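You operate a simulated robot arm through the tools that you are given. There is no shell and no other tool. Be economical: measure what you need, move in short steps, check, and stop when the job is done.

You run a simulated robot arm. Do the job below in one go: nothing can be reset, and whatever is moved stays where it is left.

Task
Put the marker from the top of the tester bench on top of the blue wide liner.

Only the result counts: the job must be done as asked and must still hold three seconds after the hand-in. Knocking over, shifting, dropping, spilling or breaking anything else fails it.

Robot
A 6-joint arm with a two-finger parallel gripper, fixed in place. Base frame: the origin is at the foot of the arm, x ahead of it, y to its left, z up; the work surface is at about z = 800. Lengths are in mm, angles in degrees, forces in N, time in s.
With the tool pointing down near the work surface it reaches from about 240 to 640 mm from the base axis. Its first joint turns from -66.0 to 66.0 degrees. Payload 2.7 kg.
The tool frame sits at the grasp point between the pads (the TCP): z along the fingers, y along the line on which they close. The tips reach 23 mm beyond it. The gripper opens to 94 mm. The fingers are 38 mm wide and 10 mm thick; the gripper's body (54 by 96 mm) begins 39 mm behind the TCP.
Orientation is told as [roll, pitch, yaw] about the base's x, y, z axes, in that order, counted from this pose: with the fingers straight down and closing along the base's y, the tool's x points along the base's -x, its y along +y and its z along -z.

Tools
- The arm moves only by the tool apply_moves. Its argument "moves" is a list of rows, each a list of 5 numbers: the closure, from 0 (fully open) to 1 (shut), then the shift along the tool's x, y, z in mm, then the turn about the tool's z in degrees. In form: [[fingers, dx, dy, dz, twist], ...]. A call has 1 to 12 rows; each row shifts and turns the commanded pose from where the row before left it, along the tool's axes as they then stand. Each row takes 0.2 s and may step no farther than 50 mm and 8.6 degrees from the row before; otherwise, or with a gripper value out of range, the whole call is refused. A pose out of reach is approached as far as the arm can. The call stops where the force on the tool passes 40 N (or 10 N more than at its start, if that is more) or the arm is blocked; 0.2 s more then pass. Each finger travels about 45 mm/s and halts on what it meets, pressing with about 32 N; the grip force reading is that of the motor and also rises with nothing between the fingers. The clock runs only during rows and for 0.2 s after the last one: add rows that do not move to give the fingers time. It gives the time, the measured TCP pose, the force on the tool (base axes), the opening and the grip force at its end, in the units of the frame above (readings bear some noise), and new pictures: "pictures" is both (left out), scene, wrist or none.
- Cameras (640 x 400 px; columns grow to the right, rows downward): "scene" is fixed at [83.5, -445.7, 1387.9]; the picture's right is [0.64, -0.77, 0.00], its down [-0.54, -0.45, -0.71] and it looks along [0.54, 0.45, -0.71] (base axes); focal length 326 px, centre (320, 200). "wrist" rides on the gripper at [87, 16, -74] in the tool frame; the picture's right is [-0.18, 0.98, 0.00], its down [-0.58, -0.11, -0.81] and it looks along [-0.79, -0.15, 0.59] (tool axes); focal length 243 px, centre (320, 200).
- probe_pixels(camera, pixels): for up to 12 pixels [column, row] of the newest picture of that camera ("zoom" is the newest enlarged one), the place [x, y, z] in the base frame of the surface seen there, good to about 3 mm. The clock stands still meanwhile.
- inspect(camera, box): a new picture of the part [left, top, right, bottom] of that camera's present view, enlarged. The clock stands still meanwhile.
- sign_off(): hands the job in; it is judged then, once.

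Work in short steps. Measure before you move; look again where a grasp or a placing could have gone wrong, and mend it. You have 60 turns and 170 pictures in all, those below and enlarged ones among them. Open the gripper and draw the arm clear of the work before you hand the job in, unless the task says otherwise; then end with one line.

The tools are called after ">>>" as a command line: name --pt "numbers of a row" for each row, then --argument value for the rest, lists and objects as JSON in quotes. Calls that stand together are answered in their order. apply_moves: Moves the arm, as the interface text tells. Its arguments: {"type":"object","properties":{"moves":{"type":"array"},"pictures":{"type":"string","enum":["both","scene","wrist","none"]}},"required":["moves"]} The other tools are called the same way: probe_pixels (camera, pixels) gives the place of the surface under pixels of a picture; inspect (camera, box) takes an enlarged picture of a part of a camera's view; sign_off () hands the job in.

At the start:

```text
time_s: 0.0
position: [346.7, -6.2, 1093.5]
orientation: [0.0, 0.0, 0.1]
force: [-0.1, 0.3, 0.2]
finger_gap: 93.9
gripper_force: 0.1
```

scene: 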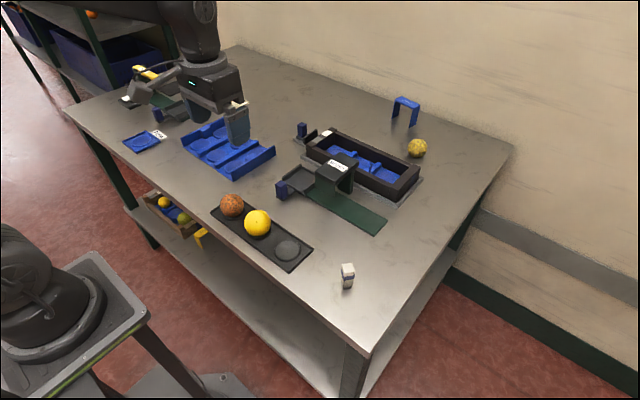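
wrist: 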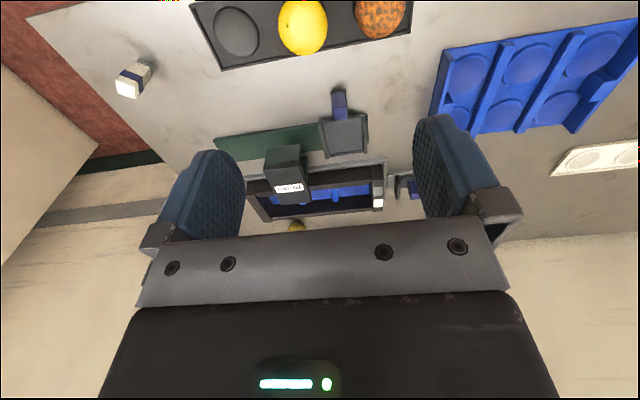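

The scene shows a tester-like fixture around (335,175), a blue tray at (225,150) and other parts; I enlarge them to identify the marker, tester bench and the blue wide liner.

>>> inspect --camera "scene" --box '[260, 80, 450, 250]'

>>> inspect --camera "scene" --box '[100, 50, 290, 200]'

>>> inspect --camera "wrist" --box '[200, 80, 440, 240]'

```text
2.35 times, centred on (355, 165) of scene
```

zoom: 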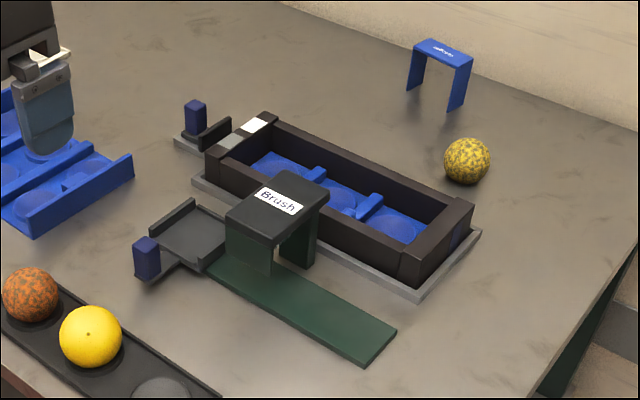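

```text
2.67 times, centred on (195, 125) of scene
```

zoom: 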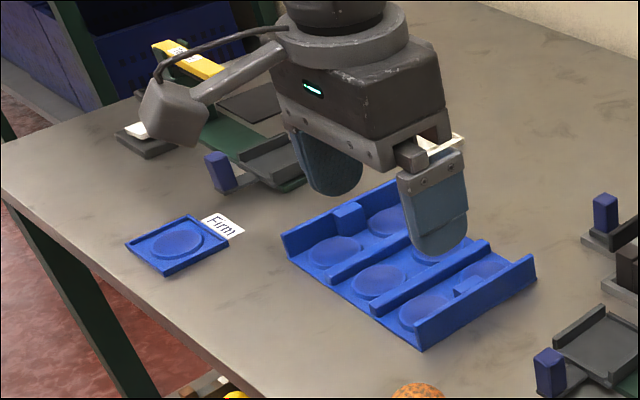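

```text
2.50 times, centred on (320, 160) of wrist
```

zoom: 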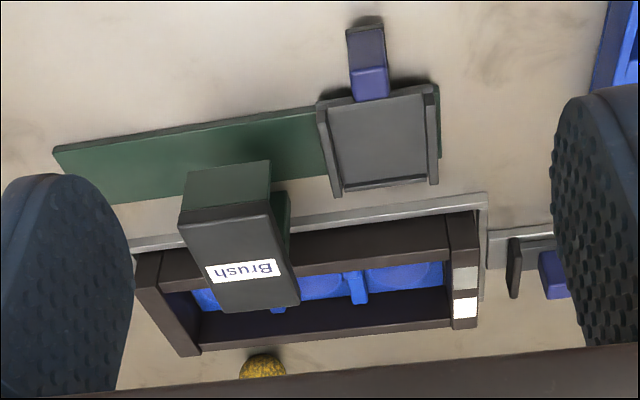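

Another station is behind the gripper (around (150,85)) with a yellow item, and a labelled blue arch is at (405,108). I zoom on both and other corners.

>>> inspect --camera "scene" --box '[110, 55, 200, 130]'

>>> inspect --camera "scene" --box '[380, 85, 440, 135]'

>>> inspect --camera "scene" --box '[310, 240, 390, 300]'

>>> inspect --camera "scene" --box '[130, 180, 230, 260]'

>>> inspect --camera "scene" --box '[0, 0, 200, 120]'

```text
5.33 times, centred on (155, 92) of scene
```

zoom: 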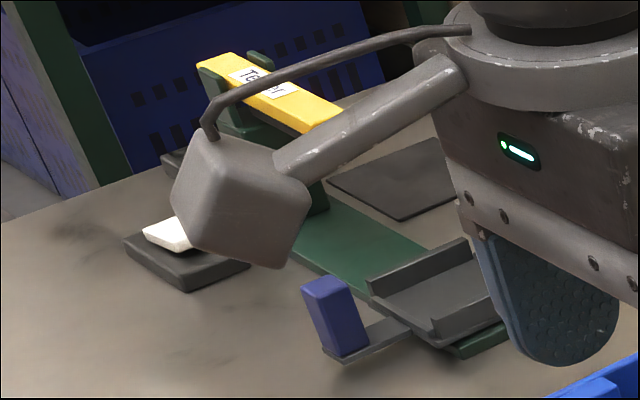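

```text
8.00 times, centred on (410, 110) of scene
```

zoom: 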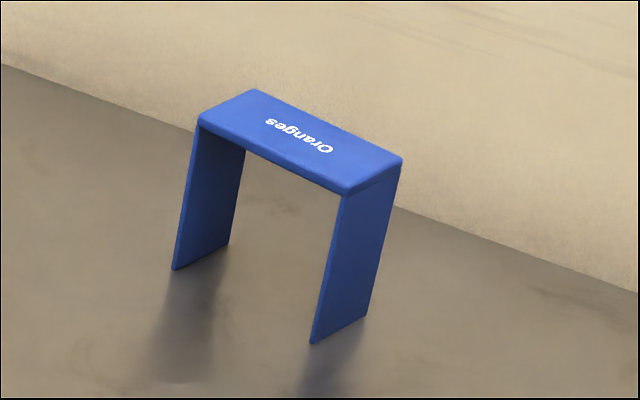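

```text
6.67 times, centred on (350, 270) of scene
```

zoom: 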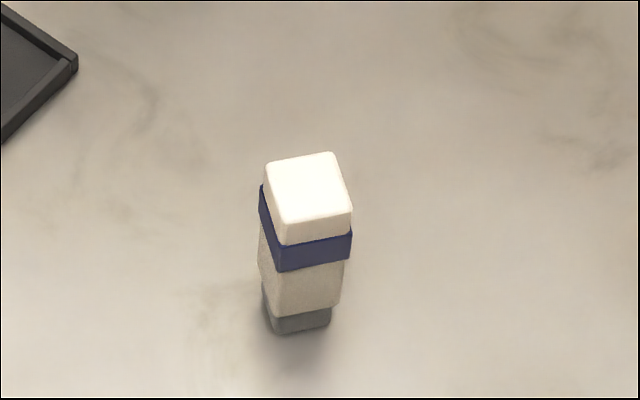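

```text
5.00 times, centred on (180, 220) of scene
```

zoom: 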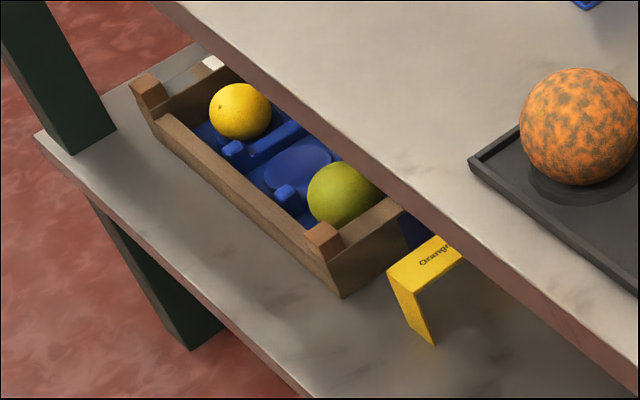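

```text
3.20 times, centred on (100, 60) of scene
```

zoom: 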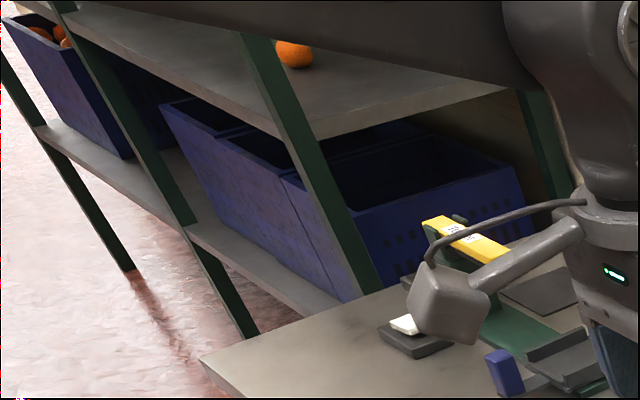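

The blue "Oranges" arch looks like a marker standing on the bench top (its yellow twin is on the lower shelf), and the wide 2x3 blue tray at (225,150) looks like the wide liner. I probe the arch (zoom coordinates mapped to scene) and the liner, and then will move the arm to see what it hides.

>>> probe_pixels --camera "scene" --pixels '[[402, 97], [416, 103], [397, 100], [413, 107], [420, 105], [411, 98], [406, 101], [395, 115], [408, 123], [420, 125], [403, 122]]'

>>> probe_pixels --camera "scene" --pixels '[[185, 142], [227, 177], [274, 152], [212, 122], [227, 183], [212, 156], [225, 150], [198, 144], [213, 155], [228, 168], [245, 158]]'

>>> apply_moves --pt "0 0 -50 0 0" --pt "0 0 -50 0 0" --pt "0 0 -50 0 0" --pt "0 0 -30 0 0"

```text
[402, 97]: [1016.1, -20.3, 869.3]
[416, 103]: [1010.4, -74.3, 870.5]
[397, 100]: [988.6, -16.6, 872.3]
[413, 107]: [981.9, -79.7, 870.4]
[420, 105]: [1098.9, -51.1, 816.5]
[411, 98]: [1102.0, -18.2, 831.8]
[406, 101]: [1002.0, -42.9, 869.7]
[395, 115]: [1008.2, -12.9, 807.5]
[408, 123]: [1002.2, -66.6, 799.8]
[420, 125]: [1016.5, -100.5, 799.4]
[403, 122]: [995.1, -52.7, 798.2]
```

```text
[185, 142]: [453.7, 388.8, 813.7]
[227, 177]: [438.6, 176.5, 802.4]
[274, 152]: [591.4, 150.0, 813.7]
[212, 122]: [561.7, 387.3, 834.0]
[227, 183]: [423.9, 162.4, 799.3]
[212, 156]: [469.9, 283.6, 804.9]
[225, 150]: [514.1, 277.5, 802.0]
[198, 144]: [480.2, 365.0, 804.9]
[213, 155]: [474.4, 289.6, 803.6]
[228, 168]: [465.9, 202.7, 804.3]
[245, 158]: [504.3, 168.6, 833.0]
```

```text
time_s: 1.0
position: [345.4, -187.3, 1092.0]
orientation: [-0.1, 0.1, 0.0]
force: [-0.2, -0.6, 0.5]
finger_gap: 94.1
gripper_force: 0.1
```

scene: 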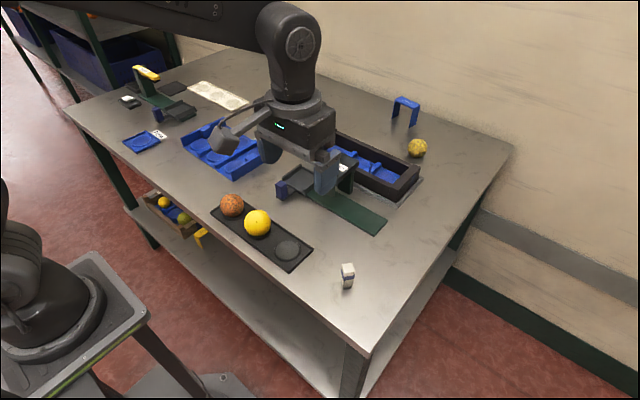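
wrist: 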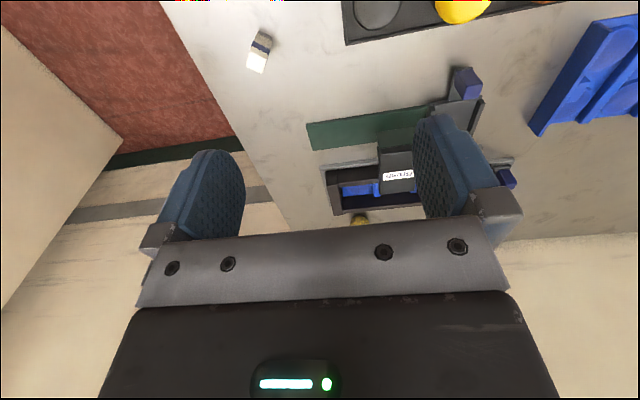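

The arch at x≈1000 is beyond reach, so it is likely not the target. The tester station is now visible at (150,90); zoom there.

>>> inspect --camera "scene" --box '[110, 60, 200, 125]'

>>> inspect --camera "scene" --box '[180, 70, 260, 120]'

>>> inspect --camera "scene" --box '[110, 110, 190, 165]'

```text
6.15 times, centred on (155, 92) of scene
```

zoom: 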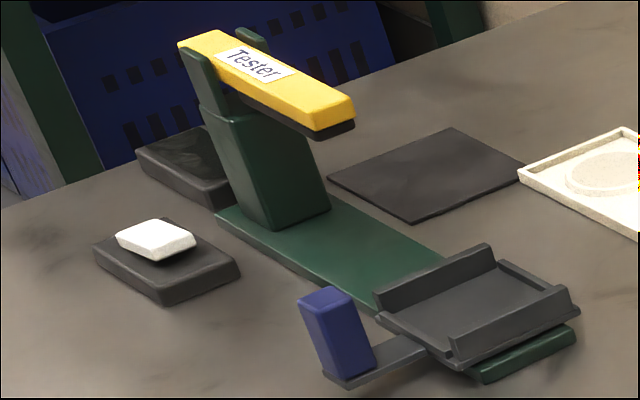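

```text
8.00 times, centred on (220, 95) of scene
```

zoom: 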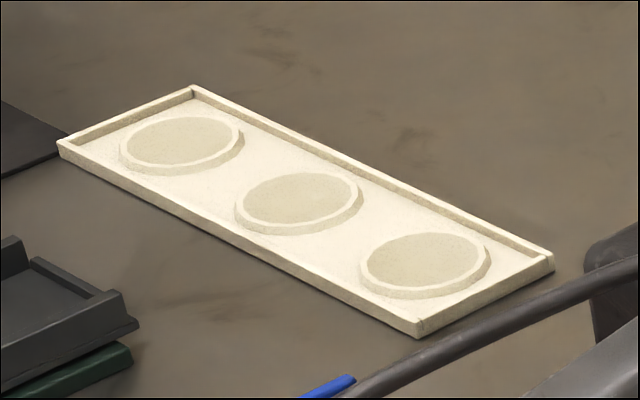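

```text
7.27 times, centred on (150, 138) of scene
```

zoom: 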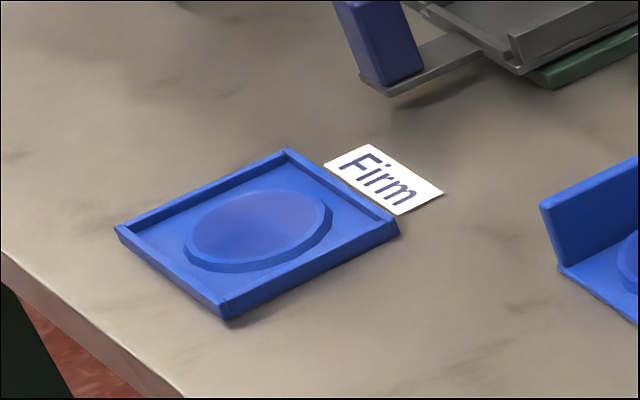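

I look closer at the white/blue-banded block at (348,275), the white item on the dark pad at (131,100), and probe both.

>>> inspect --camera "scene" --box '[332, 255, 364, 295]'

>>> inspect --camera "scene" --box '[115, 85, 155, 110]'

>>> inspect --camera "scene" --box '[170, 190, 250, 260]'

>>> probe_pixels --camera "scene" --pixels '[[347, 268], [343, 265], [352, 265], [344, 273], [352, 272], [347, 278], [348, 288], [340, 288], [132, 100], [127, 104], [124, 97], [147, 73]]'

>>> inspect --camera "wrist" --box '[230, 20, 300, 80]'

```text
10.00 times, centred on (348, 275) of scene
```

zoom: 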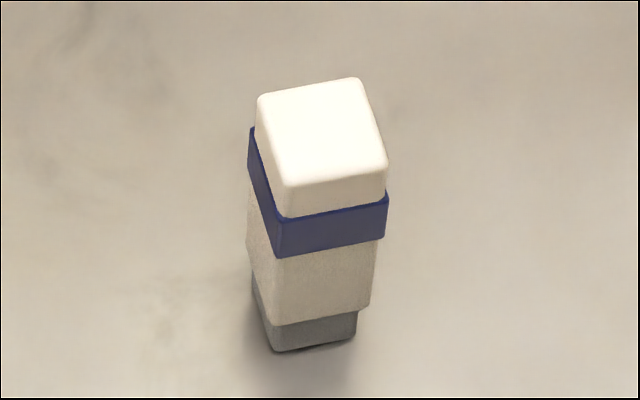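

```text
16.00 times, centred on (135, 98) of scene
```

zoom: 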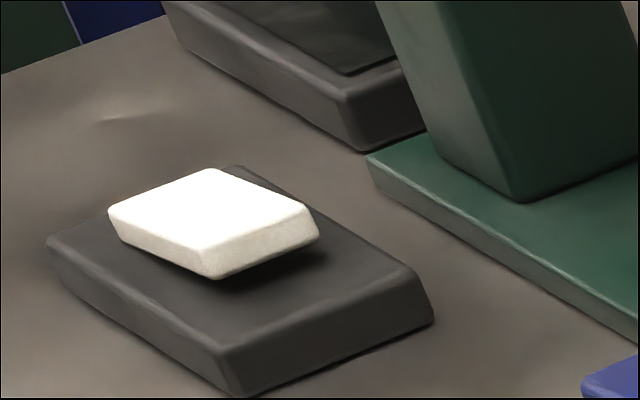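

```text
5.71 times, centred on (210, 225) of scene
```

zoom: 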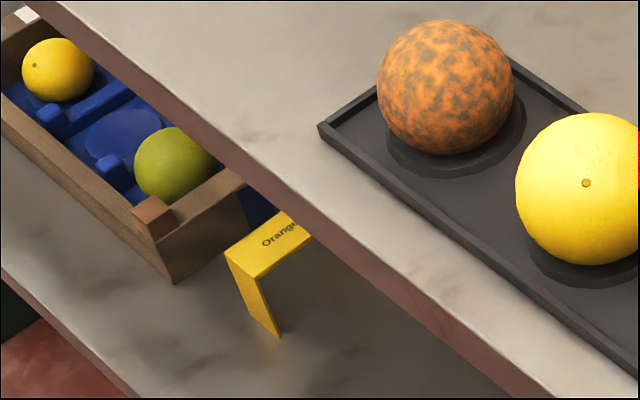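

```text
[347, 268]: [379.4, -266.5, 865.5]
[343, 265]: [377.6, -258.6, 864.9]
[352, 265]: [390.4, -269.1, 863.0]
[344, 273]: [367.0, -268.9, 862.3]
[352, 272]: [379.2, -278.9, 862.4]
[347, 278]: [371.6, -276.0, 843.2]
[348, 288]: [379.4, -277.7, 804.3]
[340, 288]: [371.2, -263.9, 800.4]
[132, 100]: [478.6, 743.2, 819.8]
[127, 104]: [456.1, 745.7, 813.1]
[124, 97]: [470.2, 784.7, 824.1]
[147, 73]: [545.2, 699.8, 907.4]
```

```text
6.67 times, centred on (265, 50) of wrist
```

zoom: 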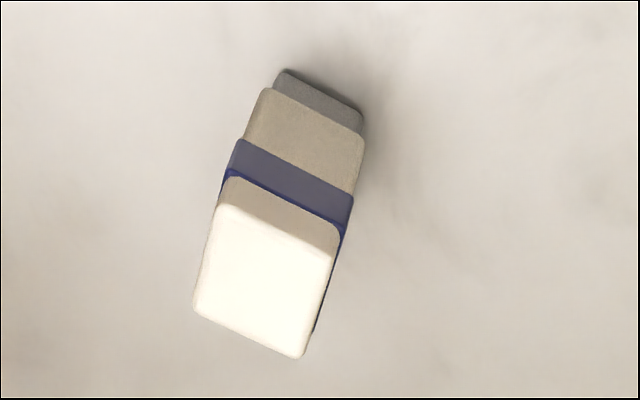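

The reachable white block with the blue band at (348,270), standing at about (377,-269) and 65 mm tall with faces at 52°/-38°, is the marker pen on the bench top. I move over it, twisting 38° so the fingers close square on its faces.

>>> apply_moves --pt "0 -16 -41 0 0" --pt "0 -16 -41 0 0" --pt "0 0 0 0 7.6" --pt "0 0 0 0 7.6" --pt "0 0 0 0 7.6" --pt "0 0 0 0 7.6" --pt "0 0 0 0 7.6" --pt "0 0 0 45 0" --pt "0 0 0 45 0" --pt "0 0 0 45 0" --pt "0 0 0 0 0"

```text
time_s: 3.4
position: [378.7, -267.6, 957.1]
orientation: [0.0, 0.1, -38.0]
force: [-0.1, -0.5, 0.8]
finger_gap: 94.0
gripper_force: 0.1
```

scene: 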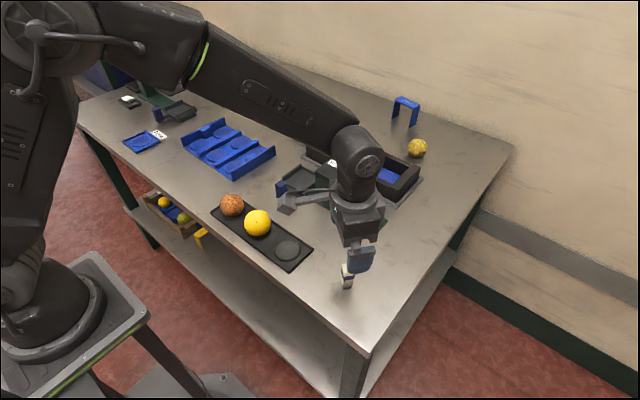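
wrist: 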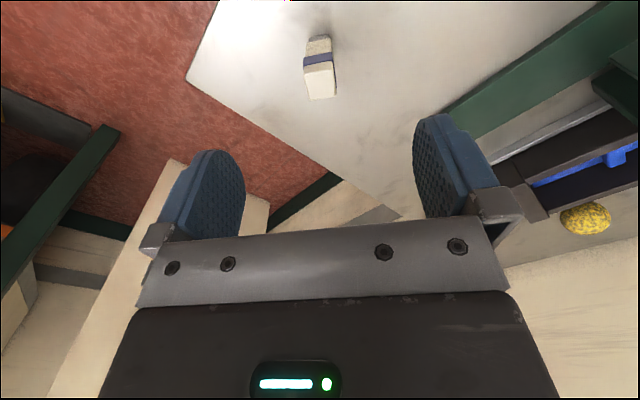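

The marker is centred between the pads and square to them (top at (321,82) in wrist). I descend to TCP z≈848 and close.

>>> apply_moves --pt "0 0 0 40 0" --pt "0 0 0 40 0" --pt "0 0 0 29 0" --pt "0 0 0 0 0" --pt "0.5 0 0 0 0" --pt "0.8 0 0 0 0" --pt "1 0 0 0 0" --pt "1 0 0 0 0" --pt "1 0 0 0 0" --pt "1 0 0 0 0"

```text
time_s: 5.6
position: [376.6, -268.6, 850.4]
orientation: [0.0, -0.1, -38.0]
force: [0.5, -0.1, 0.5]
finger_gap: 20.2
gripper_force: 31.8
```

scene: 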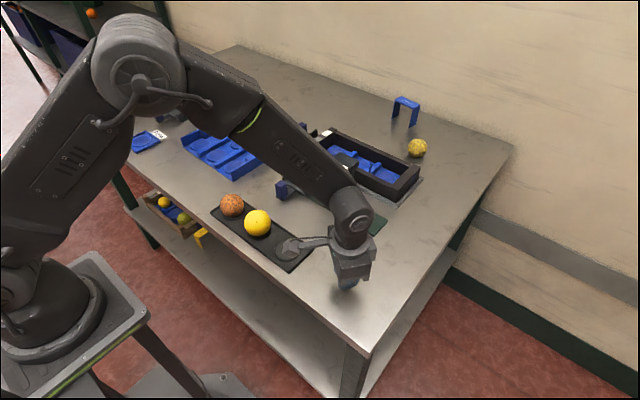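
wrist: 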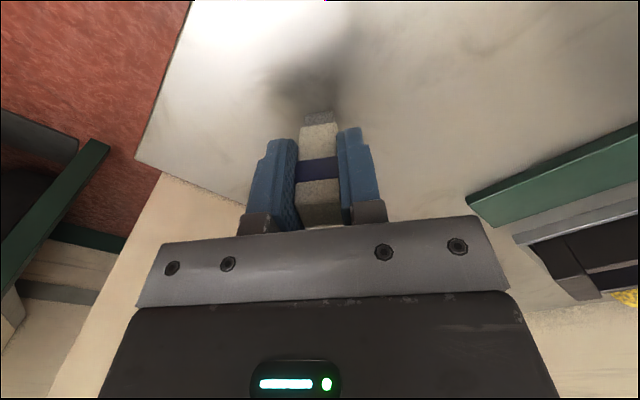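

Grip holds at 20.2 mm. I lift 200 mm and twist back to yaw 0.

>>> apply_moves --pt "1 0 0 -30 0" --pt "1 0 0 -45 0" --pt "1 0 0 -45 0" --pt "1 0 0 -45 0" --pt "1 0 0 -45 0" --pt "1 0 0 0 -7.6" --pt "1 0 0 0 -7.6" --pt "1 0 0 0 -7.6" --pt "1 0 0 0 -7.6" --pt "1 0 0 0 -7.6" --pt "1 0 0 0 0" --pictures "both"

>>> inspect --camera "scene" --box '[175, 110, 285, 190]'

```text
time_s: 8.0
position: [378.5, -267.8, 1059.8]
orientation: [0.1, 0.0, 0.1]
force: [0.0, 0.3, 0.6]
finger_gap: 20.3
gripper_force: 31.2
```

scene: 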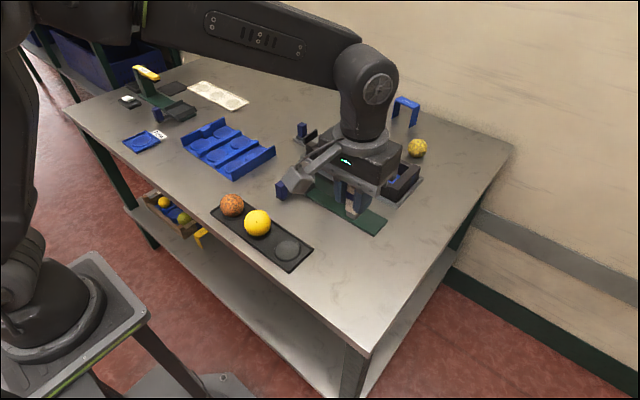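
wrist: 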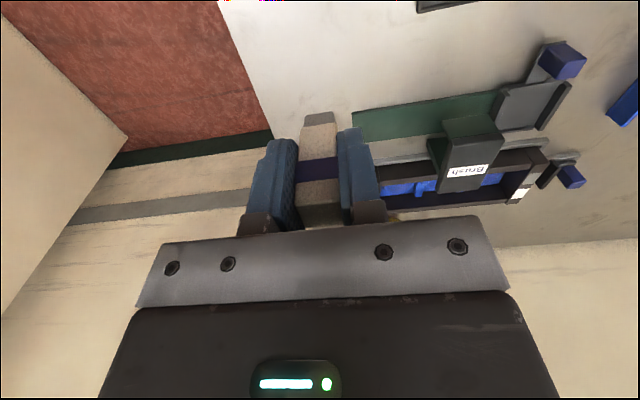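

```text
5.00 times, centred on (230, 150) of scene
```

zoom: 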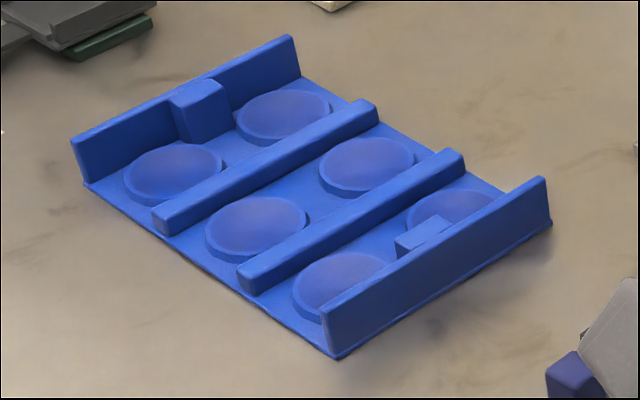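

Zoom shows the 2x3 liner clearly. I probe the middle lane: the flat floor between the two cups, the cup centres and rims, and the ribs.

>>> probe_pixels --camera "zoom" --pixels '[[312, 196], [300, 188], [325, 205], [258, 226], [367, 166], [210, 246], [305, 225], [320, 180], [412, 160], [270, 165], [370, 215], [215, 225]]'

>>> probe_pixels --camera "zoom" --pixels '[[180, 225], [360, 110], [260, 275], [450, 158], [255, 200], [230, 220], [290, 245], [385, 175], [345, 170], [300, 210], [310, 205], [240, 235]]'

```text
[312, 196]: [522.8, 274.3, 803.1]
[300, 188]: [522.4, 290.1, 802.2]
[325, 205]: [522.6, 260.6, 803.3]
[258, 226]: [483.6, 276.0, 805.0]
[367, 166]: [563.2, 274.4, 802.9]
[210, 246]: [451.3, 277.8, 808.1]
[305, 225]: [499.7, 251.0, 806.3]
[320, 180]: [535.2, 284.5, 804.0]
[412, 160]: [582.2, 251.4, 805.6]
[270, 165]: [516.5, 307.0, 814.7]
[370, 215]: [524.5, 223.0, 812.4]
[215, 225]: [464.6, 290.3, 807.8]
```

```text
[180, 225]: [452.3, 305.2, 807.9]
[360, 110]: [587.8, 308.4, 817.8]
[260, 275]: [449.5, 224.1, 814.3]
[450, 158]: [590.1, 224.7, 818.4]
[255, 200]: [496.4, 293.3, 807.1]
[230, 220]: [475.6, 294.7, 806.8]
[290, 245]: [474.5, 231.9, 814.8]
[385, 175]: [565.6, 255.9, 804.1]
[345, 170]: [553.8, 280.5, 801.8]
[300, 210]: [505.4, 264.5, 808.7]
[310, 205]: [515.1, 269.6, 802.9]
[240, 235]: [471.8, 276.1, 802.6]
```

The middle lane (ribs at y≈224 and 307, cups' rims leaving a flat floor around x≈520) is flat at z≈803; I'll stand the marker at about (520, 284). Moving there at height.

>>> apply_moves --pt "1 -11.8 46 0 0" --pt "1 -11.8 46 0 0" --pt "1 -11.8 46 0 0" --pt "1 -11.8 46 0 0" --pt "1 -11.8 46 0 0" --pt "1 -11.8 46 0 0" --pt "1 -11.8 46 0 0" --pt "1 -11.8 46 0 0" --pt "1 -11.8 46 0 0" --pt "1 -11.8 46 0 0" --pt "1 -11.8 46 0 0" --pt "1 -11.8 46 0 0" --pictures "none"

>>> apply_moves --pt "1 0 0 40 0" --pt "1 0 0 40 0" --pt "1 0 0 40 0" --pt "1 0 0 40 0" --pt "1 0 0 0 0"

```text
time_s: 10.6
position: [521.3, 283.3, 1059.7]
orientation: [0.0, 0.0, -0.1]
force: [0.0, 0.0, -0.4]
finger_gap: 20.3
gripper_force: 32.2
```

```text
time_s: 11.8
position: [521.2, 285.4, 899.7]
orientation: [0.0, -0.1, 0.0]
force: [0.4, 0.7, -0.4]
finger_gap: 20.2
gripper_force: 32.0
```

scene: 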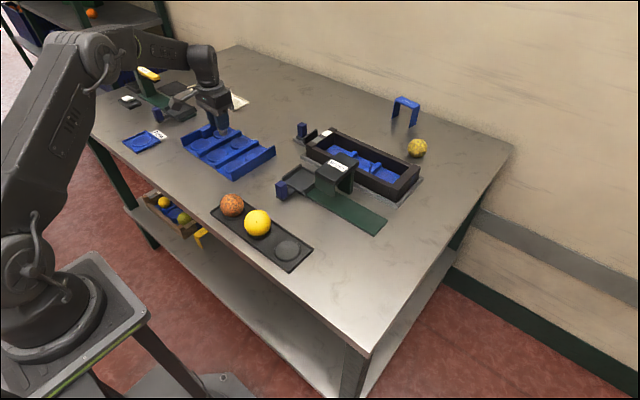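
wrist: 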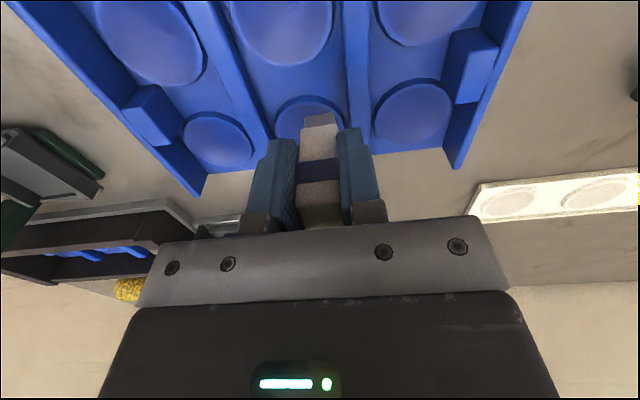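

The marker hangs over the middle lane, bottom at z≈849. I descend 42 mm and look.

>>> apply_moves --pt "1 0 0 25 0" --pt "1 0 0 17 0" --pt "1 0 0 0 0"

>>> inspect --camera "wrist" --box '[220, 0, 460, 160]'

>>> inspect --camera "scene" --box '[175, 100, 285, 190]'

```text
time_s: 12.6
position: [520.6, 285.0, 857.3]
orientation: [0.0, 0.1, 0.0]
force: [-0.2, -0.2, -0.7]
finger_gap: 20.3
gripper_force: 31.8
```

scene: 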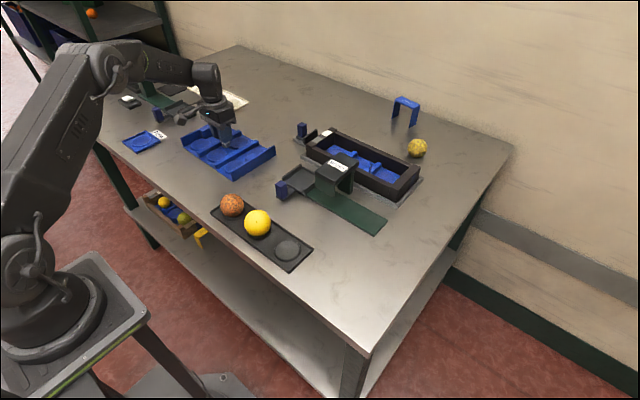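
wrist: 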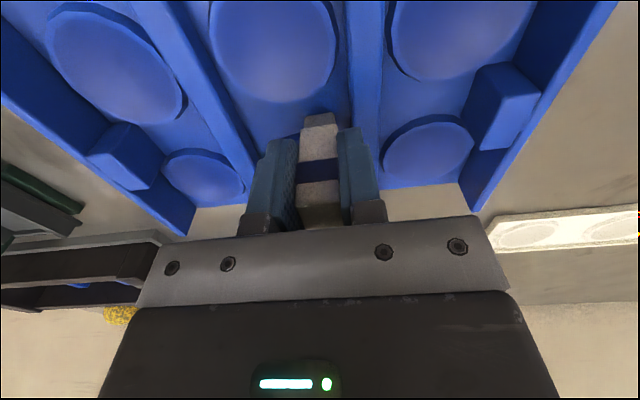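

```text
2.50 times, centred on (340, 80) of wrist
```

zoom: 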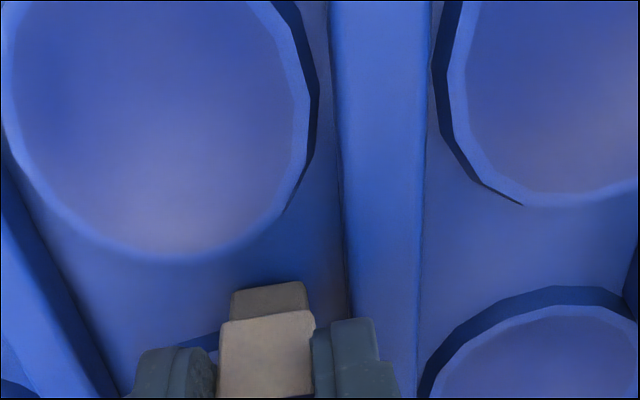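

```text
4.44 times, centred on (230, 145) of scene
```

zoom: 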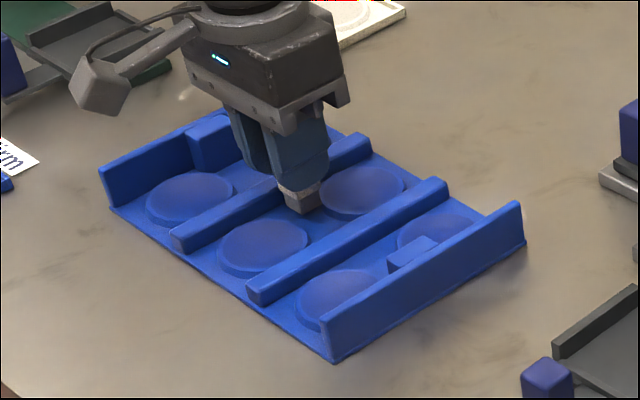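

The foot is over the flat floor between the cups, clear of rib and rims. I lower the last few mm in small steps, watching the force.

>>> apply_moves --pt "1 0 0 1 0" --pt "1 0 0 1 0" --pt "1 0 0 1 0" --pt "1 0 0 0 0" --pictures "none"

```text
time_s: 13.6
position: [518.9, 283.8, 855.1]
orientation: [0.0, 0.1, 0.0]
force: [-0.5, -0.2, -1.2]
finger_gap: 20.5
gripper_force: 31.8
```

Still no contact; one more small lowering.

>>> apply_moves --pt "1 0 0 1 0" --pt "1 0 0 0 0" --pictures "none"

>>> apply_moves --pt "1 0 0 0.7 0" --pt "1 0 0 0 0" --pictures "none"

```text
time_s: 14.2
position: [519.9, 283.6, 853.3]
orientation: [0.0, 0.1, 0.0]
force: [-0.2, -0.4, -0.2]
finger_gap: 20.4
gripper_force: 32.2
```

```text
time_s: 14.8
position: [520.6, 284.0, 853.2]
orientation: [0.0, -0.1, 0.0]
force: [-0.9, -0.1, 3.2]
finger_gap: 20.4
gripper_force: 32.0
```

Force rises to about 3 N upward: the foot touches the floor. I open the fingers gradually, part way.

>>> apply_moves --pt "0.72 0 0 0 0" --pt "0.68 0 0 0 0" --pt "0.6 0 0 0 0" --pt "0.5 0 0 0 0" --pt "0.45 0 0 0 0" --pt "0.45 0 0 0 0"

```text
time_s: 16.2
position: [519.3, 284.3, 853.6]
orientation: [0.0, 0.0, 0.0]
force: [-0.1, -1.1, -0.3]
finger_gap: 51.8
gripper_force: 0.1
```

scene: 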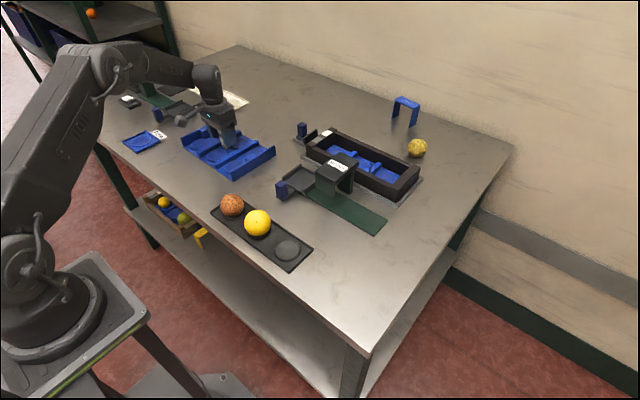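
wrist: 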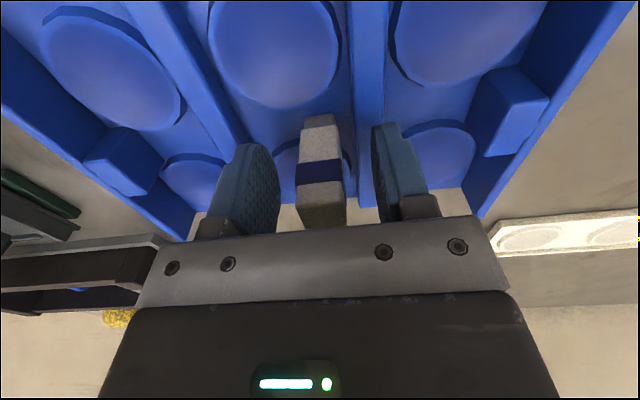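

The marker stands free between the open pads. I raise the arm straight up and move back clear.

>>> apply_moves --pt "0.45 0 0 -20 0" --pt "0.45 0 0 -30 0" --pt "0.3 0 0 -45 0" --pt "0 0 0 -45 0" --pt "0 0 0 -45 0" --pt "0 0 0 -30 0" --pt "0 20 -45 0 0" --pt "0 20 -45 0 0" --pt "0 20 -45 0 0" --pt "0 20 -45 0 0" --pt "0 20 -45 0 0" --pt "0 20 -45 0 0"

>>> inspect --camera "scene" --box '[175, 100, 285, 190]'

```text
time_s: 18.8
position: [399.9, 15.0, 1066.1]
orientation: [0.0, 0.1, 0.0]
force: [-0.1, -0.4, -0.3]
finger_gap: 94.1
gripper_force: 0.1
```

scene: 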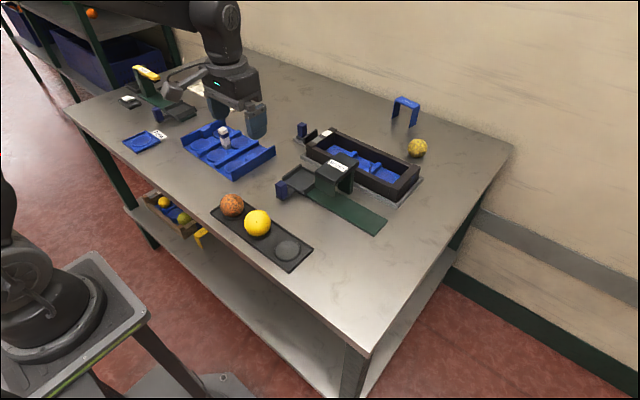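
wrist: 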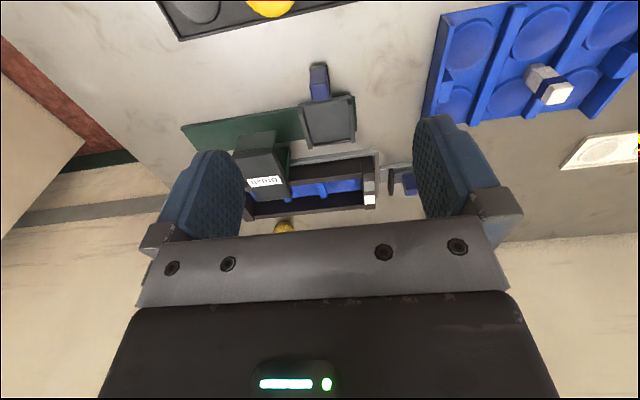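

```text
4.44 times, centred on (230, 145) of scene
```

zoom: 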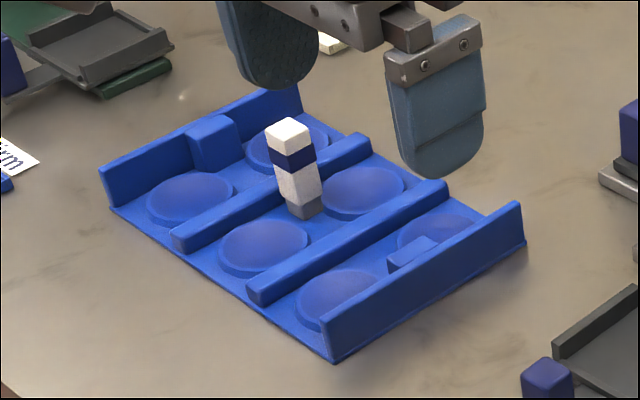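

The marker stands upright on the blue wide liner, the arm is clear and nothing else moved; I hand in.

>>> sign_off

```text
The job is handed in.
```

I took the marker to be the white block with the blue band. It now stands upright on the blue 2x3 liner with the gripper open and clear, and I've handed the job in.
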